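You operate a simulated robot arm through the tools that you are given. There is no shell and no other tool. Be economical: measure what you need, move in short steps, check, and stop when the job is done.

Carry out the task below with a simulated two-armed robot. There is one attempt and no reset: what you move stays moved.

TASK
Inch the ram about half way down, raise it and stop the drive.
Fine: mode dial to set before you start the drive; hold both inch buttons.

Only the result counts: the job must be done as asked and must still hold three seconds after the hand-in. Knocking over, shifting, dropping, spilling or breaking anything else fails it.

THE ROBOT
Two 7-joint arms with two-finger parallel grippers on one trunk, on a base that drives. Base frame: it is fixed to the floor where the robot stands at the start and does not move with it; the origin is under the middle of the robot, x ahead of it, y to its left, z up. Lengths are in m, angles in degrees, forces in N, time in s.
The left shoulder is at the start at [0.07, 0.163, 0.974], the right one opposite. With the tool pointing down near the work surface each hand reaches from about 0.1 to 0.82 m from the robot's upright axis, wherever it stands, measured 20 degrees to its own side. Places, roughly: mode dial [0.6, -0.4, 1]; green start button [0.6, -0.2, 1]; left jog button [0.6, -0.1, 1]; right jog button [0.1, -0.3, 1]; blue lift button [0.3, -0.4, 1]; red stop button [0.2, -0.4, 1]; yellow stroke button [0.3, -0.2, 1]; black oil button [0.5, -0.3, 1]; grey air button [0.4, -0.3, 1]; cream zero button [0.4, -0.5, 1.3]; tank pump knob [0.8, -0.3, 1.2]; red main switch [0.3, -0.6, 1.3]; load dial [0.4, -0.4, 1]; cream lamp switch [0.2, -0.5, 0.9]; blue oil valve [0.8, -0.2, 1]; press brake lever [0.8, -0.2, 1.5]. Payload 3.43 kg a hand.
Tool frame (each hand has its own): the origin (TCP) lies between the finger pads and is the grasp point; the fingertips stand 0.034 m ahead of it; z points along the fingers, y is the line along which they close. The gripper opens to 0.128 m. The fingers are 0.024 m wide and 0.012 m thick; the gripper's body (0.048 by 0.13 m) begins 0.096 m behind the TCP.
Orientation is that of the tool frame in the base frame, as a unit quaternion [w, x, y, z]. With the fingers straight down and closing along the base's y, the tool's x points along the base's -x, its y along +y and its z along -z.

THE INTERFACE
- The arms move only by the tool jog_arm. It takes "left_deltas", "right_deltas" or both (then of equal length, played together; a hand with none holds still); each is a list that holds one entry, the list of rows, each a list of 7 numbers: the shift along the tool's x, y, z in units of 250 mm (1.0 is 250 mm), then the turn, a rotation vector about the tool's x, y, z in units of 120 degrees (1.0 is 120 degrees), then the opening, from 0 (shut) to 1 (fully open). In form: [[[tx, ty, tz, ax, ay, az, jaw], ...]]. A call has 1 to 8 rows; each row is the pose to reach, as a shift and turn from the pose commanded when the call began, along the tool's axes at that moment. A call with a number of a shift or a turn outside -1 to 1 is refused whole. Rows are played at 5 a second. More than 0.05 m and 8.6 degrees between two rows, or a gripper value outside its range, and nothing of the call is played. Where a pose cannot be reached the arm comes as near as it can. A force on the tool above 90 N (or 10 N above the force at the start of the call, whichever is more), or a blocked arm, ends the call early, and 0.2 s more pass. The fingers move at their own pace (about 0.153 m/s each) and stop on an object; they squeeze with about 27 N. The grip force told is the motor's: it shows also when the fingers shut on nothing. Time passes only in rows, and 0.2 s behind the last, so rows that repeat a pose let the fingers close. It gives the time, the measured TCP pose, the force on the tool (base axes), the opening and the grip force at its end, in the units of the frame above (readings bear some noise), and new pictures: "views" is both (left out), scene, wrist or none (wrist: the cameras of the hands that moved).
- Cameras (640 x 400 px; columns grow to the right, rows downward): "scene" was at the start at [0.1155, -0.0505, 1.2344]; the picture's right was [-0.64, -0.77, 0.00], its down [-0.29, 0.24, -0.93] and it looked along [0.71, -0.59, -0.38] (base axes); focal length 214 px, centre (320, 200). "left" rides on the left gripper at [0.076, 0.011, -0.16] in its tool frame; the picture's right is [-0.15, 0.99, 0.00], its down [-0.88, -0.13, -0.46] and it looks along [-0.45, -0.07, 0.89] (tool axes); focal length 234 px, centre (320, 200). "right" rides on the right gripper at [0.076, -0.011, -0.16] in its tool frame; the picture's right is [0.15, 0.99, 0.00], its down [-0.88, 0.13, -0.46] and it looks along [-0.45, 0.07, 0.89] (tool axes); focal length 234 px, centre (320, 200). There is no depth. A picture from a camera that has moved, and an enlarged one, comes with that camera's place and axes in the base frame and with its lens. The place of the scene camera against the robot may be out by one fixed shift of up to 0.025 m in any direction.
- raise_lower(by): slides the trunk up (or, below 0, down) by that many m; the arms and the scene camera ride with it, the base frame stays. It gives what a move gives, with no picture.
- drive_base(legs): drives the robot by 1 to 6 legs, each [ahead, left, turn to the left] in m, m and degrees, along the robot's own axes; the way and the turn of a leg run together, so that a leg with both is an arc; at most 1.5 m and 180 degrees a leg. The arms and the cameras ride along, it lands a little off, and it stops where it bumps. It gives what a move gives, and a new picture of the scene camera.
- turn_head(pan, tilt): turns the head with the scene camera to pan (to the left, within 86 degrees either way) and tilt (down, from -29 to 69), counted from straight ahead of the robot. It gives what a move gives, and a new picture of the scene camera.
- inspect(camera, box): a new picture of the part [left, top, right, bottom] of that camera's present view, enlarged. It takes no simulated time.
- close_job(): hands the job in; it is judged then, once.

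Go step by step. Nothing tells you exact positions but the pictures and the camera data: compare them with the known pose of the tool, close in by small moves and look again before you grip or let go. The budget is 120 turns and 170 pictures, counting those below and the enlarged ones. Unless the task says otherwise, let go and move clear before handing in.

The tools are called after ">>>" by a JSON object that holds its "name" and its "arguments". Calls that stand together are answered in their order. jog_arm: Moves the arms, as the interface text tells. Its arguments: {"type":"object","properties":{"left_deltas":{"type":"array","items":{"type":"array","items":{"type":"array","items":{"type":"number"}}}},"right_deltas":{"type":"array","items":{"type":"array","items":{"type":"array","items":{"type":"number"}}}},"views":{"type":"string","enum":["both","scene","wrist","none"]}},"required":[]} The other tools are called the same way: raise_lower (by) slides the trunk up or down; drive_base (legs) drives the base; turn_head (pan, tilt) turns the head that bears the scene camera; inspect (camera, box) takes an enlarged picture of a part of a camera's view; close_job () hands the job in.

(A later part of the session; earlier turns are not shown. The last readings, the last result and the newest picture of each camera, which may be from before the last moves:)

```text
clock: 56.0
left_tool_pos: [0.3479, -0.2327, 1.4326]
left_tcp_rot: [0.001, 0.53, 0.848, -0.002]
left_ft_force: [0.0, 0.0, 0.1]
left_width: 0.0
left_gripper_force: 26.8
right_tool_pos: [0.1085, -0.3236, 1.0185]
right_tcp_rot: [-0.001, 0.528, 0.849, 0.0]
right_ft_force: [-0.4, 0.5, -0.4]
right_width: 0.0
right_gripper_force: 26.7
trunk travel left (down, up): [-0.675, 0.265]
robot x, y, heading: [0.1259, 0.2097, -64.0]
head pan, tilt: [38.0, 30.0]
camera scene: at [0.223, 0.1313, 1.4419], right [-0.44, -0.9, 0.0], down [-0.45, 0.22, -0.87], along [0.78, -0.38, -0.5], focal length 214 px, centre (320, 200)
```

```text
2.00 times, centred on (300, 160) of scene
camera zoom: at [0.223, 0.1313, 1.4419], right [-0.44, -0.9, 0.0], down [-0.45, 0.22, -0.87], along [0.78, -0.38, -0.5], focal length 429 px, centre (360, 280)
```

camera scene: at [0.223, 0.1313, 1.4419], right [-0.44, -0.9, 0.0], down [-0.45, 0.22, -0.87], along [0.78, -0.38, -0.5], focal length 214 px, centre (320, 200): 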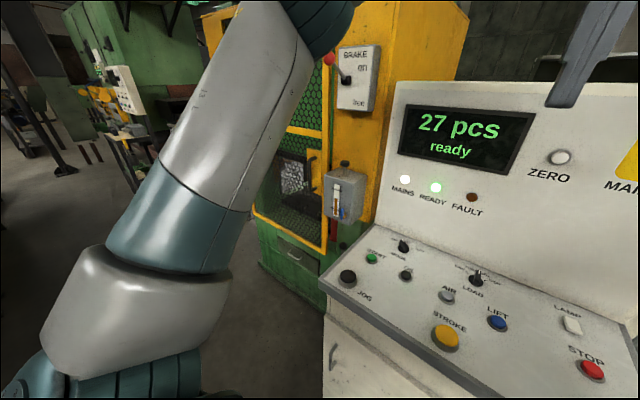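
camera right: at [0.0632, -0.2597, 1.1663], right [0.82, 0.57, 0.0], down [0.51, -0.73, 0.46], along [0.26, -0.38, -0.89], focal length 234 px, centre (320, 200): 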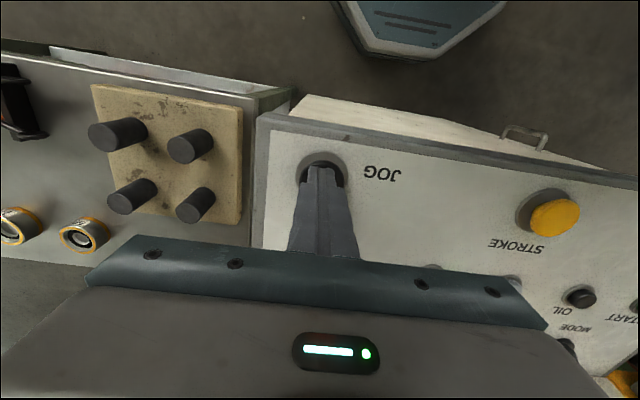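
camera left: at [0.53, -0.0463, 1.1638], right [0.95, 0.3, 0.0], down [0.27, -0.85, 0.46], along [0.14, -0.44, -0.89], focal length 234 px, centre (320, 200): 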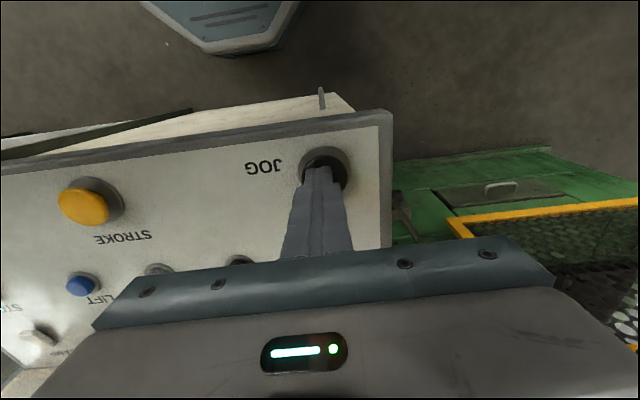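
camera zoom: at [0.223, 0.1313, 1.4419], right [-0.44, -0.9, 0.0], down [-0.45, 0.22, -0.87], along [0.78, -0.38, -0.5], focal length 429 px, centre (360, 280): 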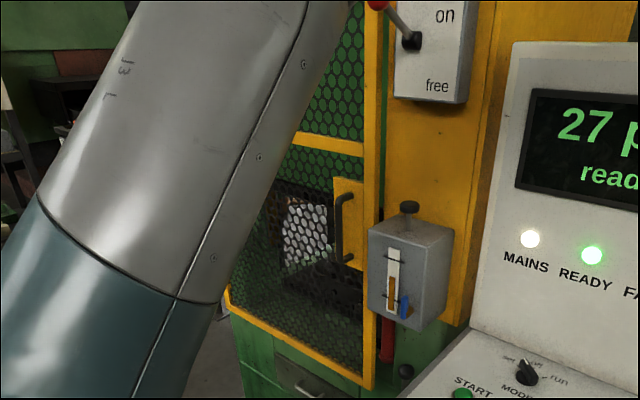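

Now the die space is visible. Zooming in.

>>> {"name": "inspect", "arguments": {"camera": "scene", "box": [258, 120, 346, 250]}}

```text
3.08 times, centred on (302, 185) of scene
camera zoom: at [0.223, 0.1313, 1.4419], right [-0.44, -0.9, 0.0], down [-0.45, 0.22, -0.87], along [0.78, -0.38, -0.5], focal length 660 px, centre (375, 246)
```

zoom: 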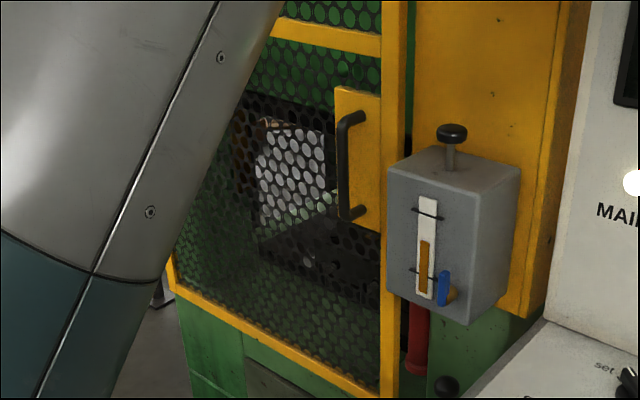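

>>> {"name": "inspect", "arguments": {"camera": "scene", "box": [280, 135, 330, 220]}}

>>> {"name": "inspect", "arguments": {"camera": "scene", "box": [270, 40, 340, 150]}}

```text
4.71 times, centred on (305, 178) of scene
camera zoom: at [0.223, 0.1313, 1.4419], right [-0.44, -0.9, 0.0], down [-0.45, 0.22, -0.87], along [0.78, -0.38, -0.5], focal length 1009 px, centre (391, 306)
```

zoom: 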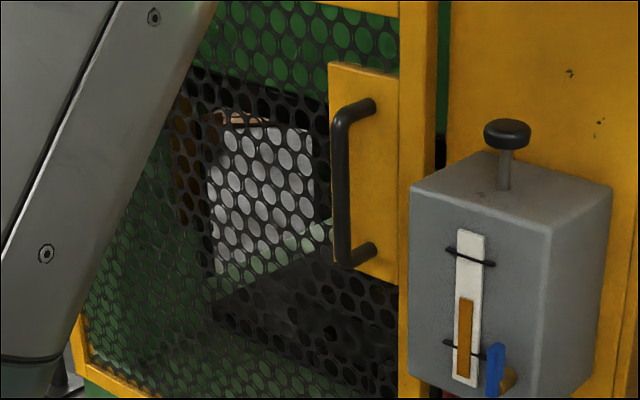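

```text
3.64 times, centred on (305, 95) of scene
camera zoom: at [0.223, 0.1313, 1.4419], right [-0.44, -0.9, 0.0], down [-0.45, 0.22, -0.87], along [0.78, -0.38, -0.5], focal length 780 px, centre (374, 582)
```

zoom: 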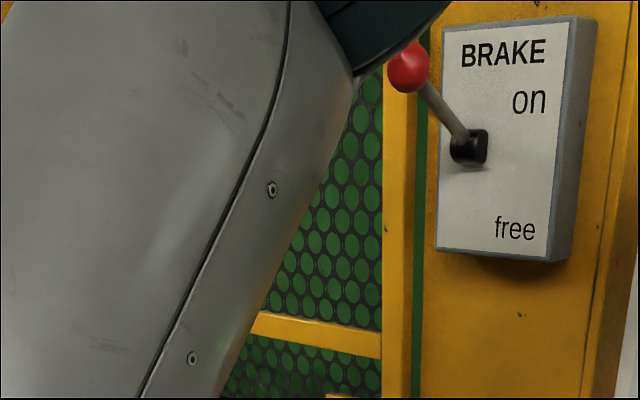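

I can see the opening between ram and bed but can't judge the stroke well yet. I'll lift the right hand, pull the left back and drive left along the press for a square look through the door.

>>> {"name": "jog_arm", "arguments": {"left_deltas": [[[0.15, 0, -0.02, 0, 0, 0, 0], [0.3, 0, -0.04, 0, 0, 0, 0], [0.45, 0, -0.06, 0, 0, 0, 0], [0.6, 0, -0.08, 0, 0, 0, 0], [0.7, 0, -0.1, 0, 0, 0, 0]]], "right_deltas": [[[0, 0, -0.18, 0, 0, 0, 0], [0, 0, -0.36, 0, 0, 0, 0], [0, 0, -0.54, 0, 0, 0, 0], [0, 0, -0.72, 0, 0, 0, 0], [0, 0, -0.9, 0, 0, 0, 0]]], "views": "none"}}

>>> {"name": "drive_base", "arguments": {"legs": [[-0.05, 0.45, 0]]}}

>>> {"name": "turn_head", "arguments": {"pan": 20, "tilt": 22}}

```text
clock: 57.2
left_tool_pos: [0.2701, -0.073, 1.4615]
left_tcp_rot: [0.002, 0.53, 0.848, -0.002]
left_ft_force: [-1.5, 0.2, 0.0]
left_width: 0.0
left_gripper_force: 26.8
right_tool_pos: [0.1063, -0.3215, 1.2451]
right_tcp_rot: [-0.001, 0.529, 0.849, -0.001]
right_ft_force: [-0.4, 0.2, 0.6]
right_width: 0.0
right_gripper_force: 26.7
trunk travel left (down, up): [-0.675, 0.265]
robot x, y, heading: [0.1257, 0.2091, -63.8]
head pan, tilt: [38.0, 30.0]
```

```text
clock: 60.0
left_tool_pos: [0.6573, 0.1695, 1.4618]
left_tcp_rot: [0.002, 0.528, 0.849, -0.001]
left_ft_force: [-1.2, 0.2, -0.3]
left_width: 0.0
left_gripper_force: 27.2
right_tool_pos: [0.4932, -0.0774, 1.2427]
right_tcp_rot: [0.0, 0.527, 0.85, 0.0]
right_ft_force: [-0.5, 0.0, 0.4]
right_width: 0.0003
right_gripper_force: 27.2
trunk travel left (down, up): [-0.675, 0.265]
robot x, y, heading: [0.5138, 0.4521, -63.8]
head pan, tilt: [38.0, 30.0]
camera scene: at [0.6089, 0.3763, 1.4418], right [-0.43, -0.9, 0.0], down [-0.45, 0.22, -0.87], along [0.78, -0.38, -0.5], focal length 214 px, centre (320, 200)
```

scene: 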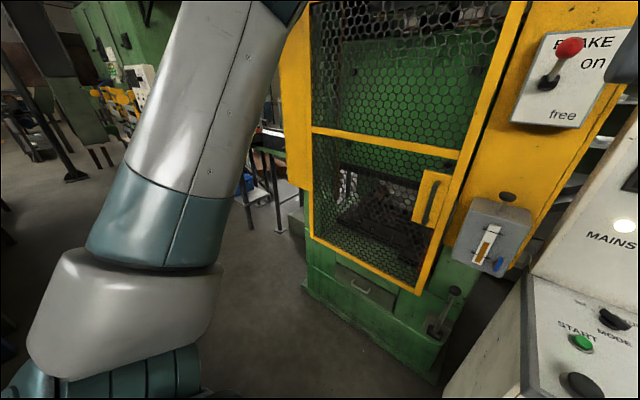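

```text
clock: 60.8
left_tool_pos: [0.6576, 0.1696, 1.4615]
left_tcp_rot: [0.001, 0.528, 0.849, -0.002]
left_ft_force: [-0.7, 0.5, -0.4]
left_width: 0.0
left_gripper_force: 26.7
right_tool_pos: [0.4941, -0.0783, 1.244]
right_tcp_rot: [0.0, 0.527, 0.85, -0.001]
right_ft_force: [0.1, 0.1, -0.1]
right_width: 0.0
right_gripper_force: 26.8
trunk travel left (down, up): [-0.675, 0.265]
robot x, y, heading: [0.5115, 0.4548, -63.7]
head pan, tilt: [20.0, 22.0]
camera scene: at [0.5956, 0.3523, 1.4546], right [-0.69, -0.72, 0.0], down [-0.27, 0.26, -0.93], along [0.67, -0.64, -0.38], focal length 214 px, centre (320, 200)
```

scene: 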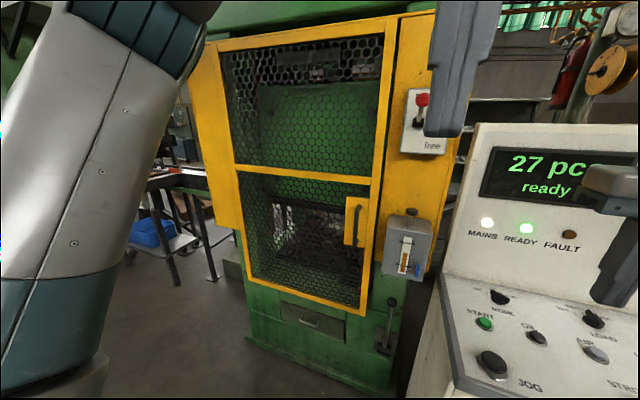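

Now a near-frontal view of the press.

>>> {"name": "inspect", "arguments": {"camera": "scene", "box": [220, 160, 390, 320]}}

>>> {"name": "inspect", "arguments": {"camera": "scene", "box": [210, 20, 400, 180]}}

```text
2.50 times, centred on (305, 240) of scene
camera zoom: at [0.5956, 0.3523, 1.4546], right [-0.69, -0.72, 0.0], down [-0.27, 0.26, -0.93], along [0.67, -0.64, -0.38], focal length 536 px, centre (358, 100)
```

zoom: 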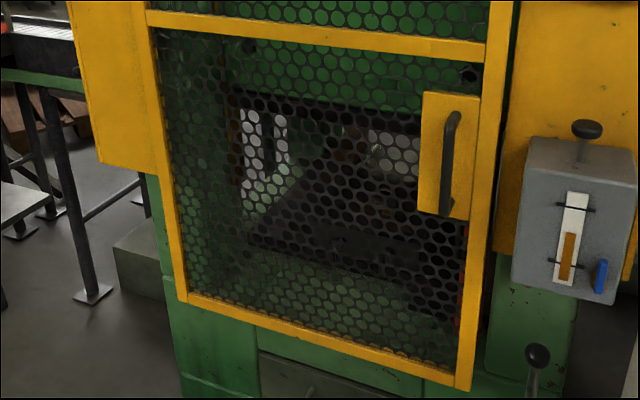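

```text
2.50 times, centred on (305, 100) of scene
camera zoom: at [0.5956, 0.3523, 1.4546], right [-0.69, -0.72, 0.0], down [-0.27, 0.26, -0.93], along [0.67, -0.64, -0.38], focal length 536 px, centre (358, 450)
```

zoom: 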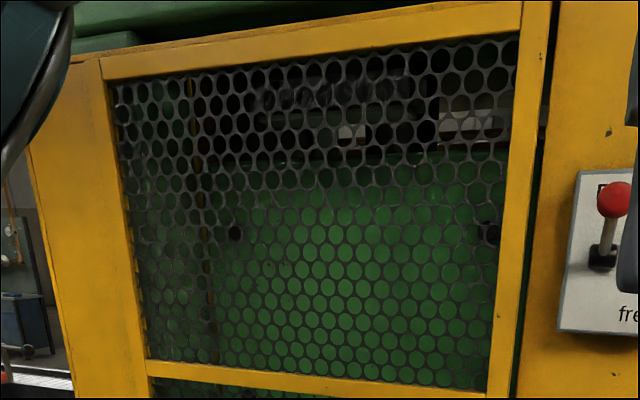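

>>> {"name": "inspect", "arguments": {"camera": "scene", "box": [270, 180, 350, 270]}}

```text
4.44 times, centred on (310, 225) of scene
camera zoom: at [0.5956, 0.3523, 1.4546], right [-0.69, -0.72, 0.0], down [-0.27, 0.26, -0.93], along [0.67, -0.64, -0.38], focal length 953 px, centre (364, 89)
```

zoom: 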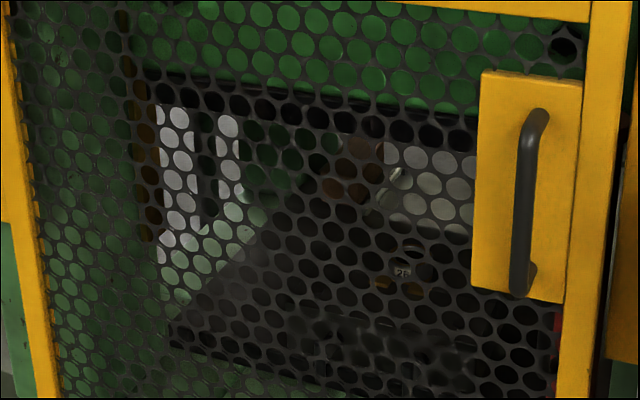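

>>> {"name": "inspect", "arguments": {"camera": "scene", "box": [300, 195, 340, 255]}}

>>> {"name": "inspect", "arguments": {"camera": "scene", "box": [262, 185, 302, 260]}}

```text
6.67 times, centred on (320, 225) of scene
camera zoom: at [0.5956, 0.3523, 1.4546], right [-0.69, -0.72, 0.0], down [-0.27, 0.26, -0.93], along [0.67, -0.64, -0.38], focal length 1430 px, centre (320, 33)
```

zoom: 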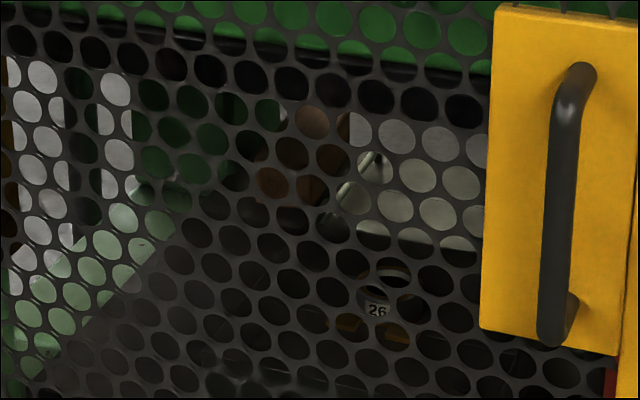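

```text
5.33 times, centred on (282, 222) of scene
camera zoom: at [0.5956, 0.3523, 1.4546], right [-0.69, -0.72, 0.0], down [-0.27, 0.26, -0.93], along [0.67, -0.64, -0.38], focal length 1144 px, centre (523, 80)
```

zoom: 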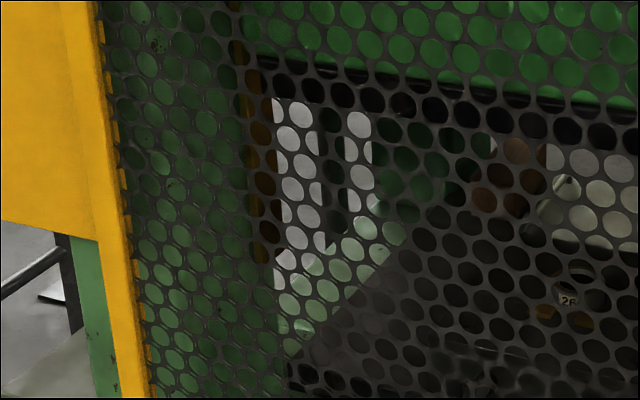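

The die space is dark from above. I'll back off a little and lower the trunk to look straight in at its height.

>>> {"name": "drive_base", "arguments": {"legs": [[-0.2, 0.1, 0]]}}

>>> {"name": "raise_lower", "arguments": {"by": -0.35}}

>>> {"name": "turn_head", "arguments": {"pan": 14, "tilt": 5}}

```text
clock: 62.5
left_tool_pos: [0.66, 0.3903, 1.4606]
left_tcp_rot: [0.001, 0.531, 0.848, -0.001]
left_ft_force: [0.4, -0.1, 1.1]
left_width: 0.0
left_gripper_force: 27.1
right_tool_pos: [0.4943, 0.143, 1.243]
right_tcp_rot: [0.0, 0.529, 0.849, 0.001]
right_ft_force: [-0.6, -0.5, -0.2]
right_width: 0.0
right_gripper_force: 27.1
trunk travel left (down, up): [-0.675, 0.265]
robot x, y, heading: [0.5151, 0.6784, -64.4]
head pan, tilt: [20.0, 22.0]
camera scene: at [0.5979, 0.5725, 1.4545], right [-0.69, -0.72, 0.0], down [-0.27, 0.26, -0.93], along [0.67, -0.64, -0.38], focal length 214 px, centre (320, 200)
```

scene: 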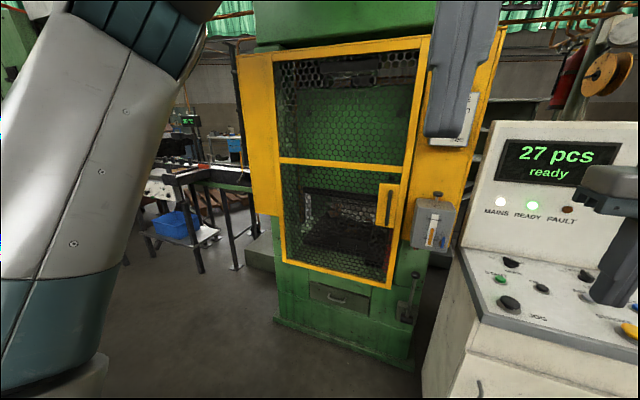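

```text
clock: 65.9
left_tool_pos: [0.6597, 0.3916, 1.1108]
left_tcp_rot: [0.002, 0.53, 0.848, -0.001]
left_ft_force: [-0.8, 0.3, -1.1]
left_width: 0.0
left_gripper_force: 27.0
right_tool_pos: [0.4955, 0.1444, 0.893]
right_tcp_rot: [-0.001, 0.529, 0.849, 0.0]
right_ft_force: [0.3, 0.2, 0.2]
right_width: 0.0
right_gripper_force: 27.2
trunk travel left (down, up): [-0.325, 0.615]
robot x, y, heading: [0.5137, 0.6758, -64.0]
head pan, tilt: [20.0, 22.0]
```

```text
clock: 66.7
left_tool_pos: [0.6604, 0.3929, 1.1099]
left_tcp_rot: [0.001, 0.529, 0.848, -0.001]
left_ft_force: [0.2, 1.1, 0.5]
left_width: 0.0003
left_gripper_force: 27.0
right_tool_pos: [0.4968, 0.1447, 0.8931]
right_tcp_rot: [0.0, 0.529, 0.849, 0.001]
right_ft_force: [-0.5, -0.2, -0.2]
right_width: 0.0
right_gripper_force: 26.3
trunk travel left (down, up): [-0.325, 0.615]
robot x, y, heading: [0.5163, 0.6759, -64.1]
head pan, tilt: [14.0, 5.0]
camera scene: at [0.5903, 0.568, 1.1322], right [-0.77, -0.64, 0.0], down [-0.06, 0.07, -1.0], along [0.64, -0.76, -0.09], focal length 214 px, centre (320, 200)
```

scene: 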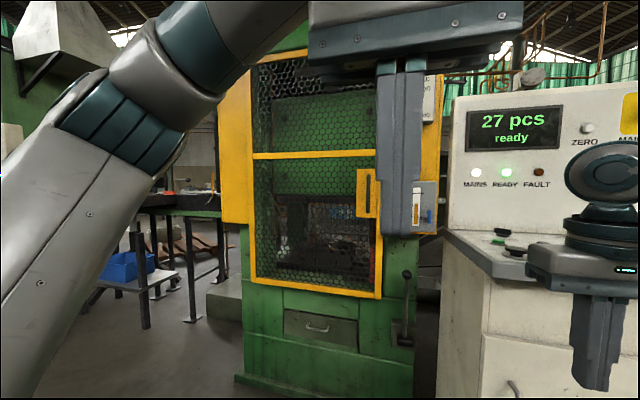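

>>> {"name": "inspect", "arguments": {"camera": "scene", "box": [248, 170, 388, 300]}}

>>> {"name": "inspect", "arguments": {"camera": "scene", "box": [248, 40, 388, 170]}}

```text
3.08 times, centred on (318, 235) of scene
camera zoom: at [0.5903, 0.568, 1.1322], right [-0.77, -0.64, 0.0], down [-0.06, 0.07, -1.0], along [0.64, -0.76, -0.09], focal length 660 px, centre (326, 92)
```

zoom: 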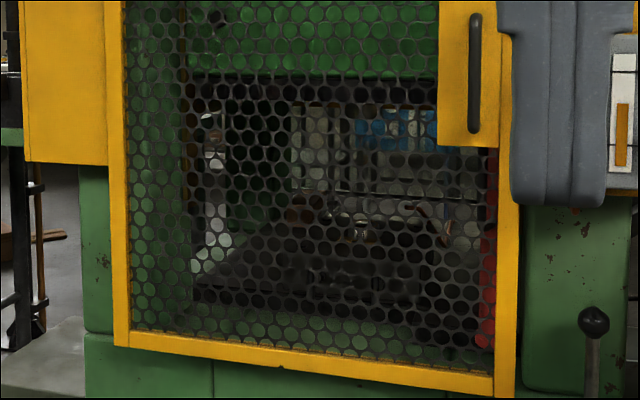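

```text
3.08 times, centred on (318, 105) of scene
camera zoom: at [0.5903, 0.568, 1.1322], right [-0.77, -0.64, 0.0], down [-0.06, 0.07, -1.0], along [0.64, -0.76, -0.09], focal length 660 px, centre (326, 492)
```

zoom: 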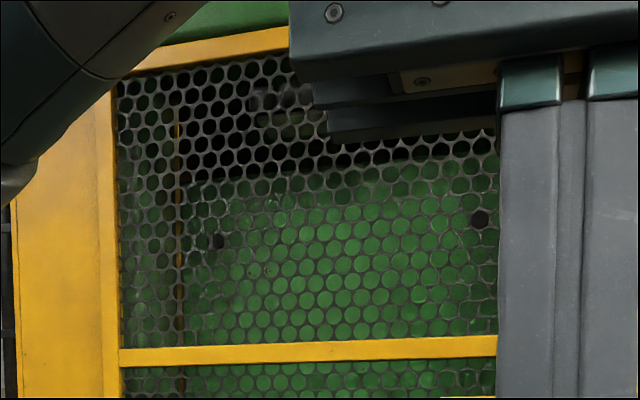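

>>> {"name": "inspect", "arguments": {"camera": "scene", "box": [285, 185, 355, 270]}}

```text
4.71 times, centred on (320, 228) of scene
camera zoom: at [0.5903, 0.568, 1.1322], right [-0.77, -0.64, 0.0], down [-0.06, 0.07, -1.0], along [0.64, -0.76, -0.09], focal length 1009 px, centre (320, 71)
```

zoom: 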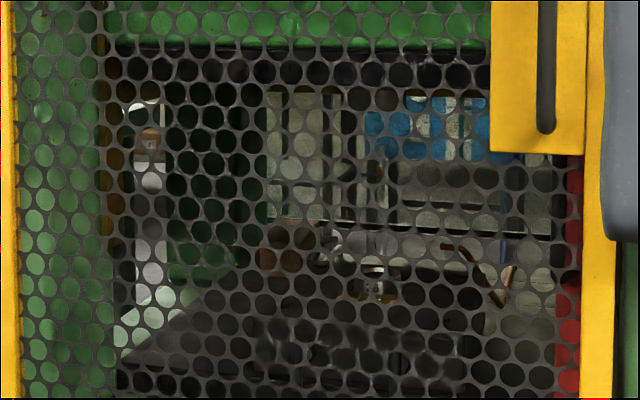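

>>> {"name": "inspect", "arguments": {"camera": "scene", "box": [292, 225, 362, 275]}}

>>> {"name": "inspect", "arguments": {"camera": "scene", "box": [285, 180, 345, 215]}}

```text
8.00 times, centred on (327, 250) of scene
camera zoom: at [0.5903, 0.568, 1.1322], right [-0.77, -0.64, 0.0], down [-0.06, 0.07, -1.0], along [0.64, -0.76, -0.09], focal length 1716 px, centre (264, -200)
```

zoom: 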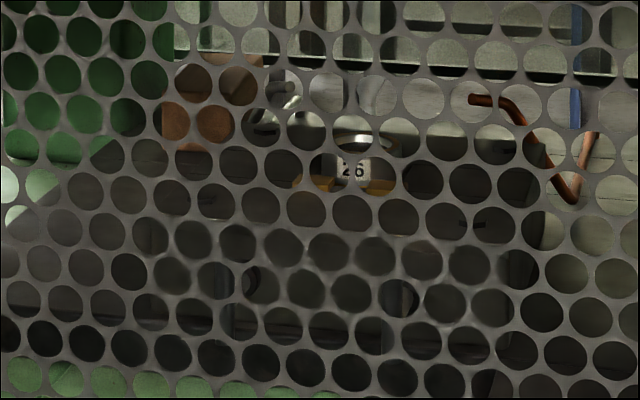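

```text
10.67 times, centred on (315, 198) of scene
camera zoom: at [0.5903, 0.568, 1.1322], right [-0.77, -0.64, 0.0], down [-0.06, 0.07, -1.0], along [0.64, -0.76, -0.09], focal length 2288 px, centre (373, 227)
```

zoom: 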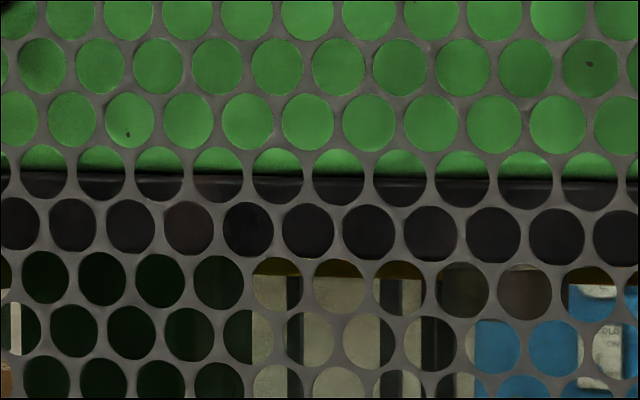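

Triangulating both views puts the ram about 0.11 m down, with roughly 0.25 m left to the die. Inching about half a second more should be near mid-stroke, so I'll raise the trunk and drive back to the console.

>>> {"name": "raise_lower", "arguments": {"by": 0.35}}

>>> {"name": "drive_base", "arguments": {"legs": [[0, -0.556, 0], [0.252, 0, 0]]}}

>>> {"name": "turn_head", "arguments": {"pan": 30, "tilt": 25}}

```text
clock: 70.1
left_tool_pos: [0.6598, 0.3908, 1.4607]
left_tcp_rot: [0.002, 0.53, 0.848, -0.001]
left_ft_force: [0.3, -0.3, 0.4]
left_width: 0.0002
left_gripper_force: 27.1
right_tool_pos: [0.4963, 0.1446, 1.2444]
right_tcp_rot: [-0.002, 0.529, 0.849, -0.002]
right_ft_force: [1.5, 0.3, 0.2]
right_width: 0.0
right_gripper_force: 27.6
trunk travel left (down, up): [-0.675, 0.265]
robot x, y, heading: [0.5158, 0.6756, -64.4]
head pan, tilt: [14.0, 5.0]
```

```text
clock: 74.7
left_tool_pos: [0.2795, -0.074, 1.461]
left_tcp_rot: [0.003, 0.528, 0.849, -0.002]
left_ft_force: [0.0, 0.0, 0.2]
left_width: 0.0002
left_gripper_force: 26.8
right_tool_pos: [0.1164, -0.3233, 1.2437]
right_tcp_rot: [0.0, 0.527, 0.85, 0.0]
right_ft_force: [-0.1, 0.2, 0.7]
right_width: 0.0002
right_gripper_force: 26.7
trunk travel left (down, up): [-0.675, 0.265]
robot x, y, heading: [0.1374, 0.2065, -63.7]
head pan, tilt: [14.0, 5.0]
camera scene: at [0.2089, 0.1013, 1.4824], right [-0.76, -0.65, 0.0], down [-0.06, 0.07, -1.0], along [0.65, -0.76, -0.09], focal length 214 px, centre (320, 200)
```

scene: 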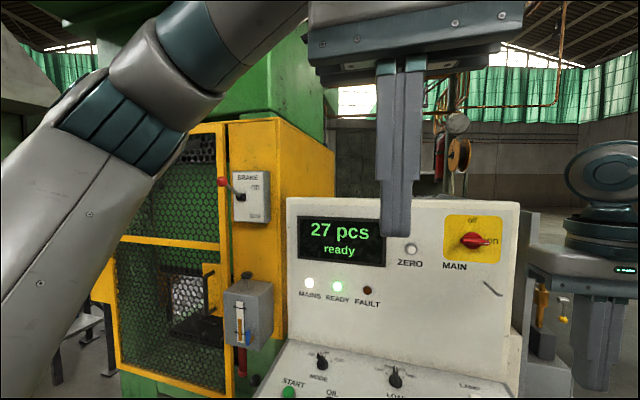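

```text
clock: 75.5
left_tool_pos: [0.2795, -0.0758, 1.4601]
left_tcp_rot: [0.002, 0.527, 0.85, -0.001]
left_ft_force: [-0.3, -0.2, 1.0]
left_width: 0.0004
left_gripper_force: 27.0
right_tool_pos: [0.1178, -0.3246, 1.2431]
right_tcp_rot: [-0.001, 0.527, 0.85, 0.0]
right_ft_force: [0.6, -1.1, 1.3]
right_width: 0.0
right_gripper_force: 27.1
trunk travel left (down, up): [-0.675, 0.265]
robot x, y, heading: [0.1327, 0.211, -63.6]
head pan, tilt: [30.0, 25.0]
camera scene: at [0.2269, 0.1187, 1.4498], right [-0.55, -0.83, 0.0], down [-0.35, 0.23, -0.91], along [0.75, -0.5, -0.42], focal length 214 px, centre (320, 200)
```

scene: 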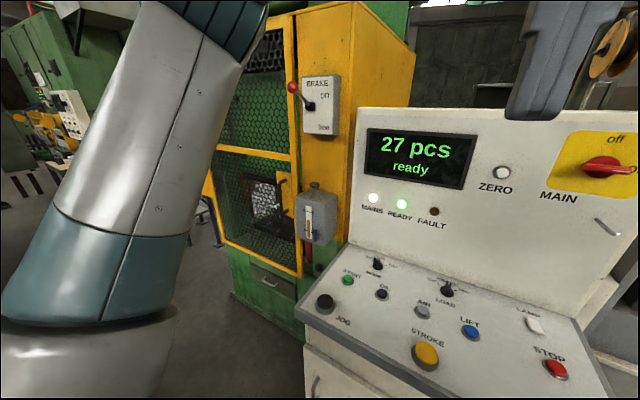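

>>> {"name": "jog_arm", "arguments": {"left_deltas": [[[-0.08, 0.112, 0.12, 0, 0, 0, 0], [-0.16, 0.224, 0.24, 0, 0, 0, 0], [-0.24, 0.336, 0.36, 0, 0, 0, 0], [-0.32, 0.449, 0.48, 0, 0, 0, 0], [-0.4, 0.561, 0.6, 0, 0, 0, 0], [-0.48, 0.673, 0.72, 0, 0, 0, 0], [-0.56, 0.785, 0.84, 0, 0, 0, 0], [-0.64, 0.897, 0.96, 0, 0, 0, 0]]], "right_deltas": [[[0.003, -0.005, 0.1, 0, 0, 0, 0], [0.006, -0.009, 0.2, 0, 0, 0, 0], [0.009, -0.014, 0.3, 0, 0, 0, 0], [0.012, -0.019, 0.4, 0, 0, 0, 0], [0.015, -0.023, 0.5, 0, 0, 0, 0], [0.018, -0.028, 0.6, 0, 0, 0, 0], [0.02, -0.032, 0.7, 0, 0, 0, 0], [0.023, -0.037, 0.8, 0, 0, 0, 0]]], "views": "none"}}

```text
clock: 77.3
left_tool_pos: [0.5522, -0.1185, 1.2198]
left_tcp_rot: [0.001, 0.528, 0.849, -0.001]
left_ft_force: [0.1, 1.1, 0.2]
left_width: 0.0
left_gripper_force: 26.6
right_tool_pos: [0.1072, -0.3216, 1.0421]
right_tcp_rot: [-0.001, 0.527, 0.85, -0.002]
right_ft_force: [0.8, -0.1, -0.1]
right_width: 0.0003
right_gripper_force: 27.5
trunk travel left (down, up): [-0.675, 0.265]
robot x, y, heading: [0.1315, 0.2097, -63.6]
head pan, tilt: [30.0, 25.0]
```

>>> {"name": "jog_arm", "arguments": {"left_deltas": [[[0, 0, 0.19, 0, 0, 0, 0], [0, 0, 0.38, 0, 0, 0, 0], [0, 0, 0.56, 0, 0, 0, 0], [0, 0, 0.72, 0, 0, 0, 0], [0, 0, 0.83, 0, 0, 0, 0]]], "right_deltas": [[[0, 0, 0.02, 0, 0, 0, 0], [0, 0, 0.04, 0, 0, 0, 0], [0, 0, 0.06, 0, 0, 0, 0], [0, 0, 0.08, 0, 0, 0, 0], [0, 0, 0.112, 0, 0, 0, 0]]]}}

```text
clock: 78.5
left_tool_pos: [0.5523, -0.1222, 1.0133]
left_tcp_rot: [0.001, 0.528, 0.849, -0.001]
left_ft_force: [-0.5, -0.3, 0.1]
left_width: 0.0001
left_gripper_force: 27.4
right_tool_pos: [0.1059, -0.3219, 1.0148]
right_tcp_rot: [-0.001, 0.526, 0.85, -0.001]
right_ft_force: [-0.8, 0.5, 0.7]
right_width: 0.0001
right_gripper_force: 27.2
trunk travel left (down, up): [-0.675, 0.265]
robot x, y, heading: [0.1319, 0.2013, -64.0]
head pan, tilt: [30.0, 25.0]
camera scene: at [0.2272, 0.1192, 1.4498], right [-0.55, -0.83, 0.0], down [-0.35, 0.23, -0.91], along [0.75, -0.5, -0.42], focal length 214 px, centre (320, 200)
camera right: at [0.0628, -0.2589, 1.1752], right [0.82, 0.57, 0.0], down [0.51, -0.73, 0.45], along [0.26, -0.37, -0.89], focal length 234 px, centre (320, 200)
camera left: at [0.5293, -0.0495, 1.1719], right [0.95, 0.31, 0.0], down [0.27, -0.84, 0.46], along [0.14, -0.44, -0.89], focal length 234 px, centre (320, 200)
```

scene: 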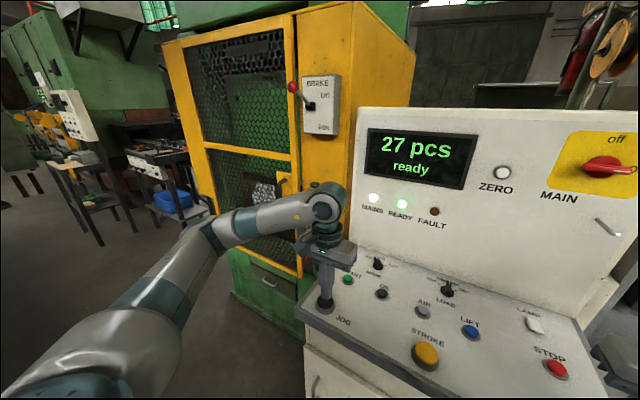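
right: 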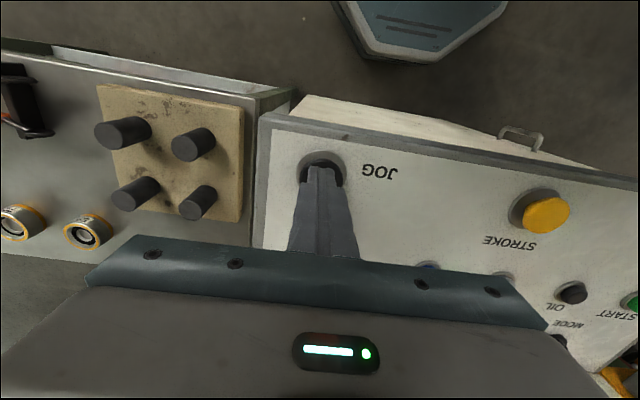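
left: 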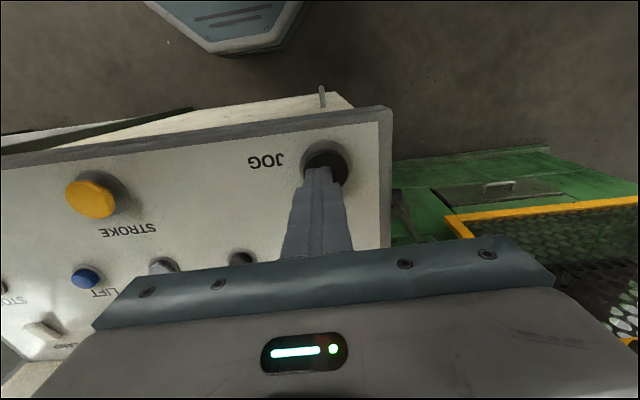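

Both fingers are over the JOGs again. I'll press both for about half a second and release in the same call.

>>> {"name": "jog_arm", "arguments": {"left_deltas": [[[0, 0, 0.06, 0, 0, 0, 0], [0, 0, 0.1, 0, 0, 0, 0], [0, 0, 0.1, 0, 0, 0, 0], [0, 0, 0.1, 0, 0, 0, 0], [0, 0, 0.0, 0, 0, 0, 0]]], "right_deltas": [[[0, 0, 0.06, 0, 0, 0, 0], [0, 0, 0.1, 0, 0, 0, 0], [0, 0, 0.1, 0, 0, 0, 0], [0, 0, 0.1, 0, 0, 0, 0], [0, 0, 0.0, 0, 0, 0, 0]]], "views": "scene"}}

>>> {"name": "inspect", "arguments": {"camera": "scene", "box": [190, 20, 330, 230]}}

```text
clock: 79.8
left_tool_pos: [0.5513, -0.1198, 1.0149]
left_tcp_rot: [0.002, 0.528, 0.85, 0.0]
left_ft_force: [0.1, 0.6, -1.2]
left_width: 0.0
left_gripper_force: 27.3
right_tool_pos: [0.1055, -0.3225, 1.0149]
right_tcp_rot: [-0.001, 0.527, 0.85, -0.001]
right_ft_force: [0.9, -0.3, 0.7]
right_width: 0.0001
right_gripper_force: 27.3
trunk travel left (down, up): [-0.675, 0.265]
robot x, y, heading: [0.1341, 0.2046, -63.6]
head pan, tilt: [30.0, 25.0]
camera scene: at [0.2257, 0.1204, 1.4496], right [-0.55, -0.83, 0.0], down [-0.35, 0.23, -0.91], along [0.75, -0.5, -0.42], focal length 214 px, centre (320, 200)
```

scene: 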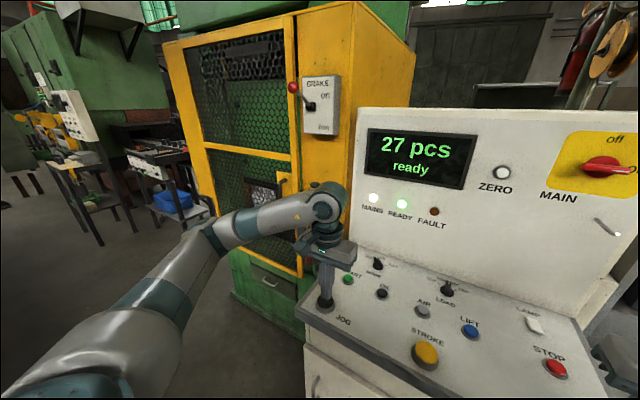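

```text
1.90 times, centred on (260, 125) of scene
camera zoom: at [0.2257, 0.1204, 1.4496], right [-0.55, -0.83, 0.0], down [-0.35, 0.23, -0.91], along [0.75, -0.5, -0.42], focal length 408 px, centre (434, 343)
```

zoom: 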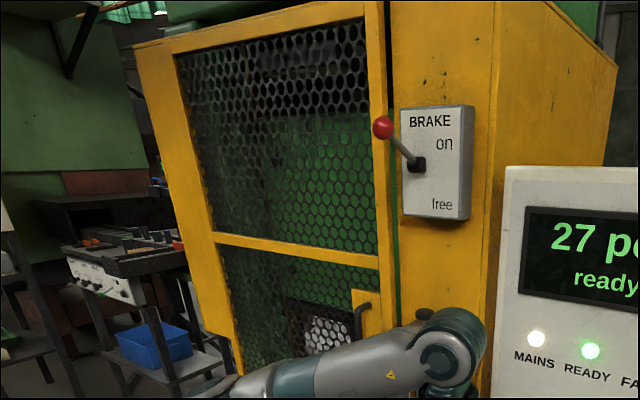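

The display is back to "ready" and the ram is about 0.147 m down, near mid-stroke. Next the right hand goes over to LIFT while the left stays clear.

>>> {"name": "jog_arm", "arguments": {"right_deltas": [[[0, 0, -0.15, 0, 0, 0, 0], [-0.05, 0.065, -0.28, 0, 0, 0, 0], [-0.16, 0.21, -0.28, 0, 0, 0, 0], [-0.27, 0.355, -0.28, 0, 0, 0, 0], [-0.38, 0.5, -0.28, 0, 0, 0, 0], [-0.488, 0.645, -0.28, 0, 0, 0, 0]]], "left_deltas": [[[0, 0, -0.15, 0, 0, 0, 0], [0, 0, -0.28, 0, 0, 0, 0], [0, 0, -0.28, 0, 0, 0, 0], [0, 0, -0.28, 0, 0, 0, 0], [0, 0, -0.28, 0, 0, 0, 0], [0, 0, -0.28, 0, 0, 0, 0]]]}}

```text
clock: 81.2
left_tool_pos: [0.5514, -0.1222, 1.0846]
left_tcp_rot: [0.001, 0.527, 0.85, -0.002]
left_ft_force: [-0.2, 0.7, -0.1]
left_width: 0.0
left_gripper_force: 27.0
right_tool_pos: [0.2548, -0.3594, 1.0888]
right_tcp_rot: [0.0, 0.527, 0.85, 0.0]
right_ft_force: [0.7, -0.2, -0.4]
right_width: 0.0
right_gripper_force: 27.0
right hand out of reach, approached as far as the arm can: row 5, 6
trunk travel left (down, up): [-0.675, 0.265]
robot x, y, heading: [0.1396, 0.2074, -63.7]
head pan, tilt: [30.0, 25.0]
camera scene: at [0.2263, 0.1203, 1.45], right [-0.55, -0.83, 0.0], down [-0.35, 0.23, -0.91], along [0.75, -0.5, -0.42], focal length 214 px, centre (320, 200)
camera right: at [0.2106, -0.296, 1.2492], right [0.82, 0.57, 0.0], down [0.51, -0.73, 0.46], along [0.26, -0.37, -0.89], focal length 234 px, centre (320, 200)
camera left: at [0.5286, -0.0494, 1.2444], right [0.95, 0.31, 0.0], down [0.27, -0.85, 0.46], along [0.14, -0.44, -0.89], focal length 234 px, centre (320, 200)
```

scene: 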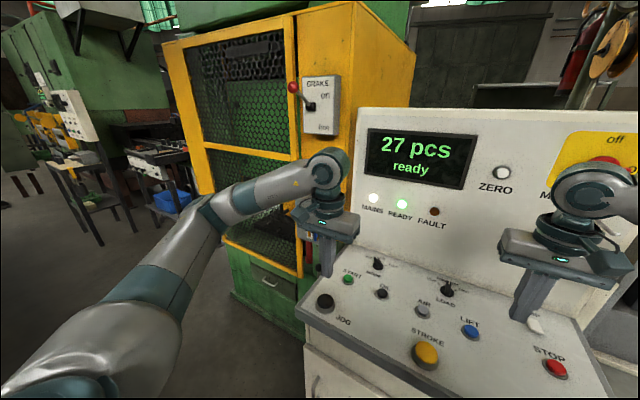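
right: 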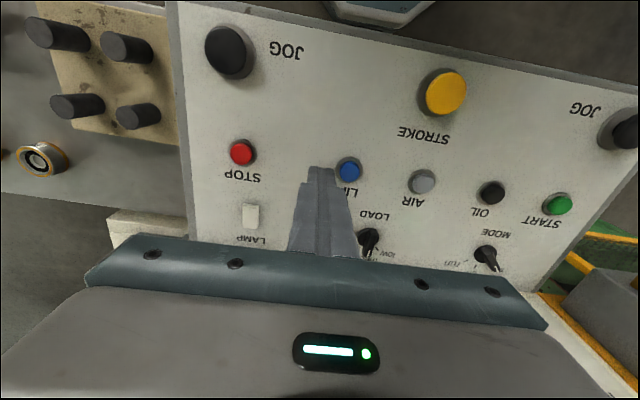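
left: 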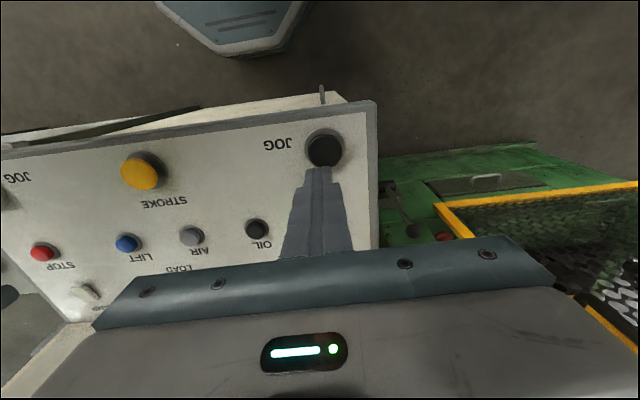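

LIFT is about 5 cm past the right arm's reach. I'll drive 7 cm nearer with the hands up.

>>> {"name": "drive_base", "arguments": {"legs": [[0.07, 0, 0]]}}

```text
clock: 82.2
left_tool_pos: [0.5833, -0.185, 1.0854]
left_tcp_rot: [0.001, 0.527, 0.85, -0.002]
left_ft_force: [-0.7, -0.3, -0.4]
left_width: 0.0002
left_gripper_force: 27.1
right_tool_pos: [0.286, -0.4218, 1.0872]
right_tcp_rot: [0.001, 0.527, 0.85, 0.0]
right_ft_force: [0.5, -0.5, 0.4]
right_width: 0.0
right_gripper_force: 27.1
trunk travel left (down, up): [-0.675, 0.265]
robot x, y, heading: [0.1662, 0.1443, -63.9]
head pan, tilt: [30.0, 25.0]
camera scene: at [0.2579, 0.0572, 1.4499], right [-0.55, -0.83, 0.0], down [-0.35, 0.23, -0.91], along [0.75, -0.5, -0.42], focal length 214 px, centre (320, 200)
```

scene: 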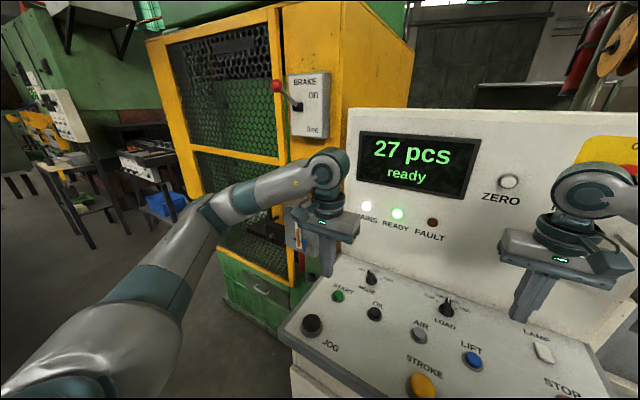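

>>> {"name": "jog_arm", "arguments": {"right_deltas": [[[0.093, 0.086, 0.0, 0, 0, 0, 0], [0.186, 0.173, 0.1, 0, 0, 0, 0], [0.186, 0.173, 0.228, 0, 0, 0, 0]]], "views": "wrist"}}

```text
clock: 83.0
left_tool_pos: [0.5839, -0.1859, 1.0857]
left_tcp_rot: [0.001, 0.528, 0.849, 0.0]
left_ft_force: [-0.2, -0.2, 0.0]
left_width: 0.0
left_gripper_force: 26.7
right_tool_pos: [0.2756, -0.3687, 1.0349]
right_tcp_rot: [0.001, 0.527, 0.85, 0.001]
right_ft_force: [0.5, -1.2, 0.5]
right_width: 0.0003
right_gripper_force: 26.5
right hand out of reach, approached as far as the arm can: row 1, 2, 3
trunk travel left (down, up): [-0.675, 0.265]
robot x, y, heading: [0.1647, 0.1456, -63.8]
head pan, tilt: [30.0, 25.0]
camera right: at [0.2311, -0.3061, 1.1965], right [0.82, 0.57, 0.0], down [0.51, -0.73, 0.46], along [0.26, -0.37, -0.89], focal length 234 px, centre (320, 200)
```

right: 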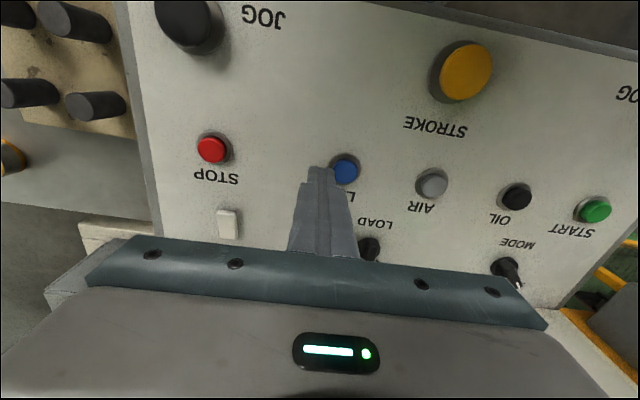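

The right arm is limited inward here. I'll shift the left hand inward for clearance, then drive 6 cm to the left.

>>> {"name": "jog_arm", "arguments": {"left_deltas": [[[0.1, -0.15, -0.1, 0, 0, 0, 0], [0.2, -0.3, -0.1, 0, 0, 0, 0], [0.3, -0.45, -0.1, 0, 0, 0, 0]]], "right_deltas": [[[0, -0.04, -0.1, 0, 0, 0, 0], [0, -0.04, -0.16, 0, 0, 0, 0], [0, -0.04, -0.16, 0, 0, 0, 0]]], "views": "none"}}

>>> {"name": "drive_base", "arguments": {"legs": [[0, 0.07, 0]]}}

```text
refused: row 1 steps farther than a row can; nothing moved
```

```text
clock: 84.0
left_tool_pos: [0.6446, -0.1553, 1.0852]
left_tcp_rot: [0.001, 0.527, 0.85, -0.001]
left_ft_force: [-0.4, 0.0, 0.3]
left_width: 0.0
left_gripper_force: 27.0
right_tool_pos: [0.3381, -0.3383, 1.0365]
right_tcp_rot: [0.0, 0.527, 0.85, 0.001]
right_ft_force: [1.0, 0.6, 0.6]
right_width: 0.0
right_gripper_force: 26.8
trunk travel left (down, up): [-0.675, 0.265]
robot x, y, heading: [0.2251, 0.1769, -63.6]
head pan, tilt: [30.0, 25.0]
camera scene: at [0.319, 0.0869, 1.4498], right [-0.55, -0.83, 0.0], down [-0.35, 0.23, -0.91], along [0.75, -0.5, -0.42], focal length 214 px, centre (320, 200)
```

scene: 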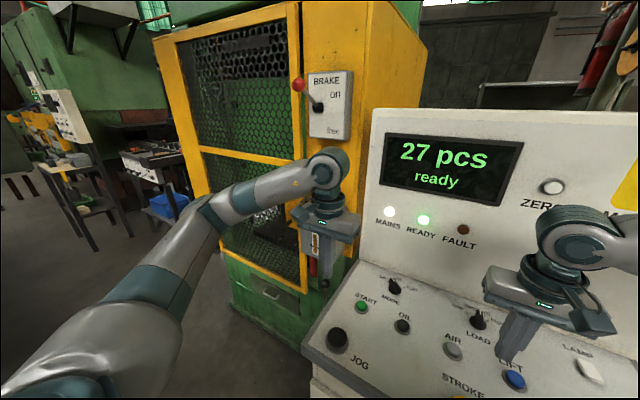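

No contact was made. Now I align the right hand over LIFT and bring the left hand away from the tank.

>>> {"name": "jog_arm", "arguments": {"right_deltas": [[[-0.011, -0.08, 0, 0, 0, 0, 0], [-0.022, -0.163, 0, 0, 0, 0, 0], [-0.022, -0.163, 0, 0, 0, 0, 0]]], "left_deltas": [[[0.08, -0.12, -0.05, 0, 0, 0, 0], [0.16, -0.24, -0.1, 0, 0, 0, 0], [0.24, -0.36, -0.15, 0, 0, 0, 0]]], "views": "wrist"}}

```text
clock: 84.8
left_tool_pos: [0.5369, -0.1403, 1.1217]
left_tcp_rot: [0.001, 0.526, 0.85, -0.001]
left_ft_force: [-0.7, -1.8, -0.1]
left_width: 0.0002
left_gripper_force: 26.6
right_tool_pos: [0.3039, -0.3622, 1.0342]
right_tcp_rot: [0.001, 0.527, 0.85, 0.001]
right_ft_force: [0.3, 0.1, 0.7]
right_width: 0.0
right_gripper_force: 27.0
trunk travel left (down, up): [-0.675, 0.265]
robot x, y, heading: [0.2267, 0.1717, -63.6]
head pan, tilt: [30.0, 25.0]
camera right: at [0.2586, -0.299, 1.1956], right [0.82, 0.57, 0.0], down [0.51, -0.73, 0.46], along [0.26, -0.37, -0.89], focal length 234 px, centre (320, 200)
camera left: at [0.5143, -0.068, 1.2805], right [0.95, 0.31, 0.0], down [0.27, -0.85, 0.46], along [0.14, -0.44, -0.89], focal length 234 px, centre (320, 200)
```

right: 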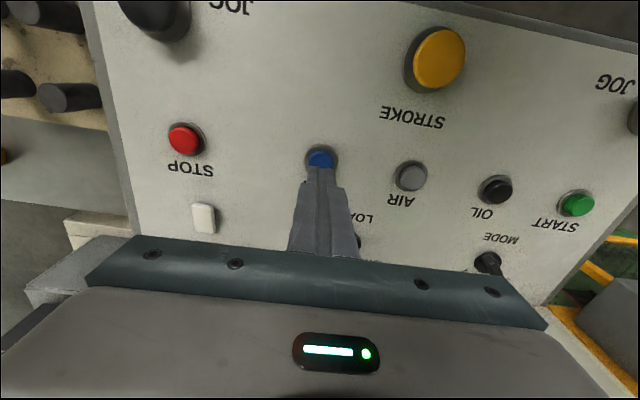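
left: 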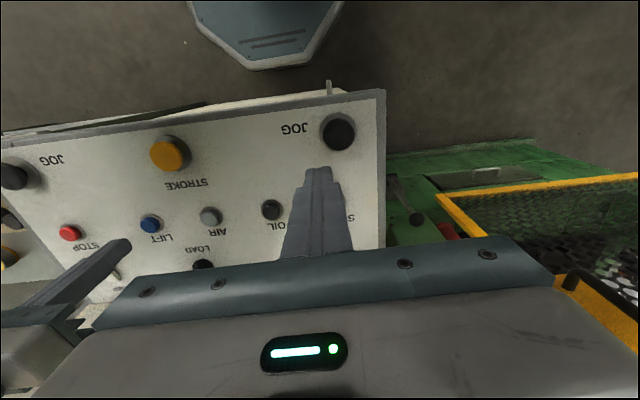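

Lined up on LIFT; pressing and watching the display.

>>> {"name": "jog_arm", "arguments": {"right_deltas": [[[0.012, 0, 0.1, 0, 0, 0, 0], [0.014, 0, 0.18, 0, 0, 0, 0], [0.014, 0, 0.21, 0, 0, 0, 0], [0.014, 0, 0.23, 0, 0, 0, 0], [0.014, 0, 0.23, 0, 0, 0, 0]]], "views": "scene"}}

```text
clock: 86.0
left_tool_pos: [0.5373, -0.1386, 1.1221]
left_tcp_rot: [0.001, 0.528, 0.849, -0.002]
left_ft_force: [-0.1, 0.0, -0.7]
left_width: 0.0
left_gripper_force: 27.1
right_tool_pos: [0.301, -0.3582, 0.9822]
right_tcp_rot: [0.004, 0.527, 0.85, -0.001]
right_ft_force: [-5.8, -5.6, 29.3]
right_width: 0.0
right_gripper_force: 26.9
trunk travel left (down, up): [-0.675, 0.265]
robot x, y, heading: [0.2219, 0.1761, -63.5]
head pan, tilt: [30.0, 25.0]
camera scene: at [0.3184, 0.0896, 1.4505], right [-0.55, -0.83, 0.0], down [-0.35, 0.23, -0.91], along [0.75, -0.5, -0.42], focal length 214 px, centre (320, 200)
```

scene: 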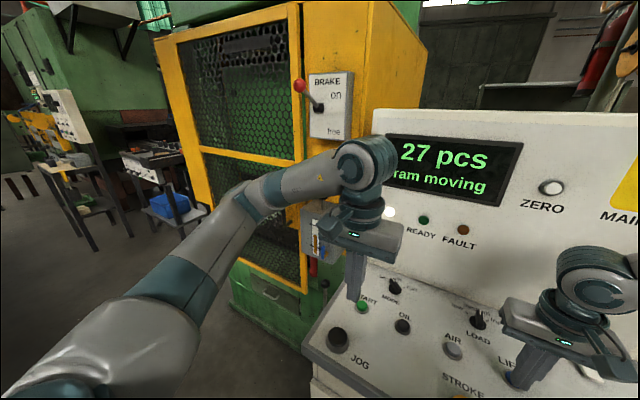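

"Ram moving" again: it's lifting. I'll hold LIFT until it settles.

>>> {"name": "jog_arm", "arguments": {"right_deltas": [[[0, 0, 0, 0, 0, 0, 0], [0, 0, 0, 0, 0, 0, 0], [0, 0, 0, 0, 0, 0, 0], [0, 0, 0, 0, 0, 0, 0], [0, 0, 0, 0, 0, 0, 0], [0, 0, 0, 0, 0, 0, 0], [0, 0, 0, 0, 0, 0, 0], [0, 0, 0, 0, 0, 0, 0]]], "views": "scene"}}

```text
clock: 87.8
left_tool_pos: [0.5364, -0.1388, 1.1224]
left_tcp_rot: [0.003, 0.528, 0.849, -0.001]
left_ft_force: [0.0, 0.8, 0.1]
left_width: 0.0002
left_gripper_force: 26.6
right_tool_pos: [0.3015, -0.3575, 0.9808]
right_tcp_rot: [0.004, 0.527, 0.85, 0.0]
right_ft_force: [-3.6, -16.3, 45.7]
right_width: 0.0001
right_gripper_force: 27.1
trunk travel left (down, up): [-0.675, 0.265]
robot x, y, heading: [0.2252, 0.1736, -63.6]
head pan, tilt: [30.0, 25.0]
camera scene: at [0.3184, 0.0894, 1.4501], right [-0.55, -0.83, 0.0], down [-0.35, 0.23, -0.91], along [0.76, -0.5, -0.42], focal length 214 px, centre (320, 200)
```

scene: 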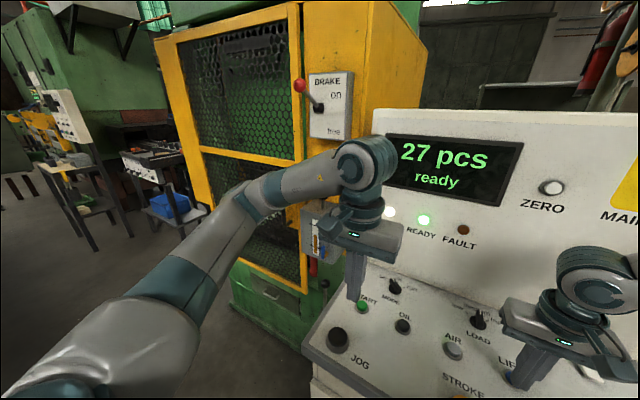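

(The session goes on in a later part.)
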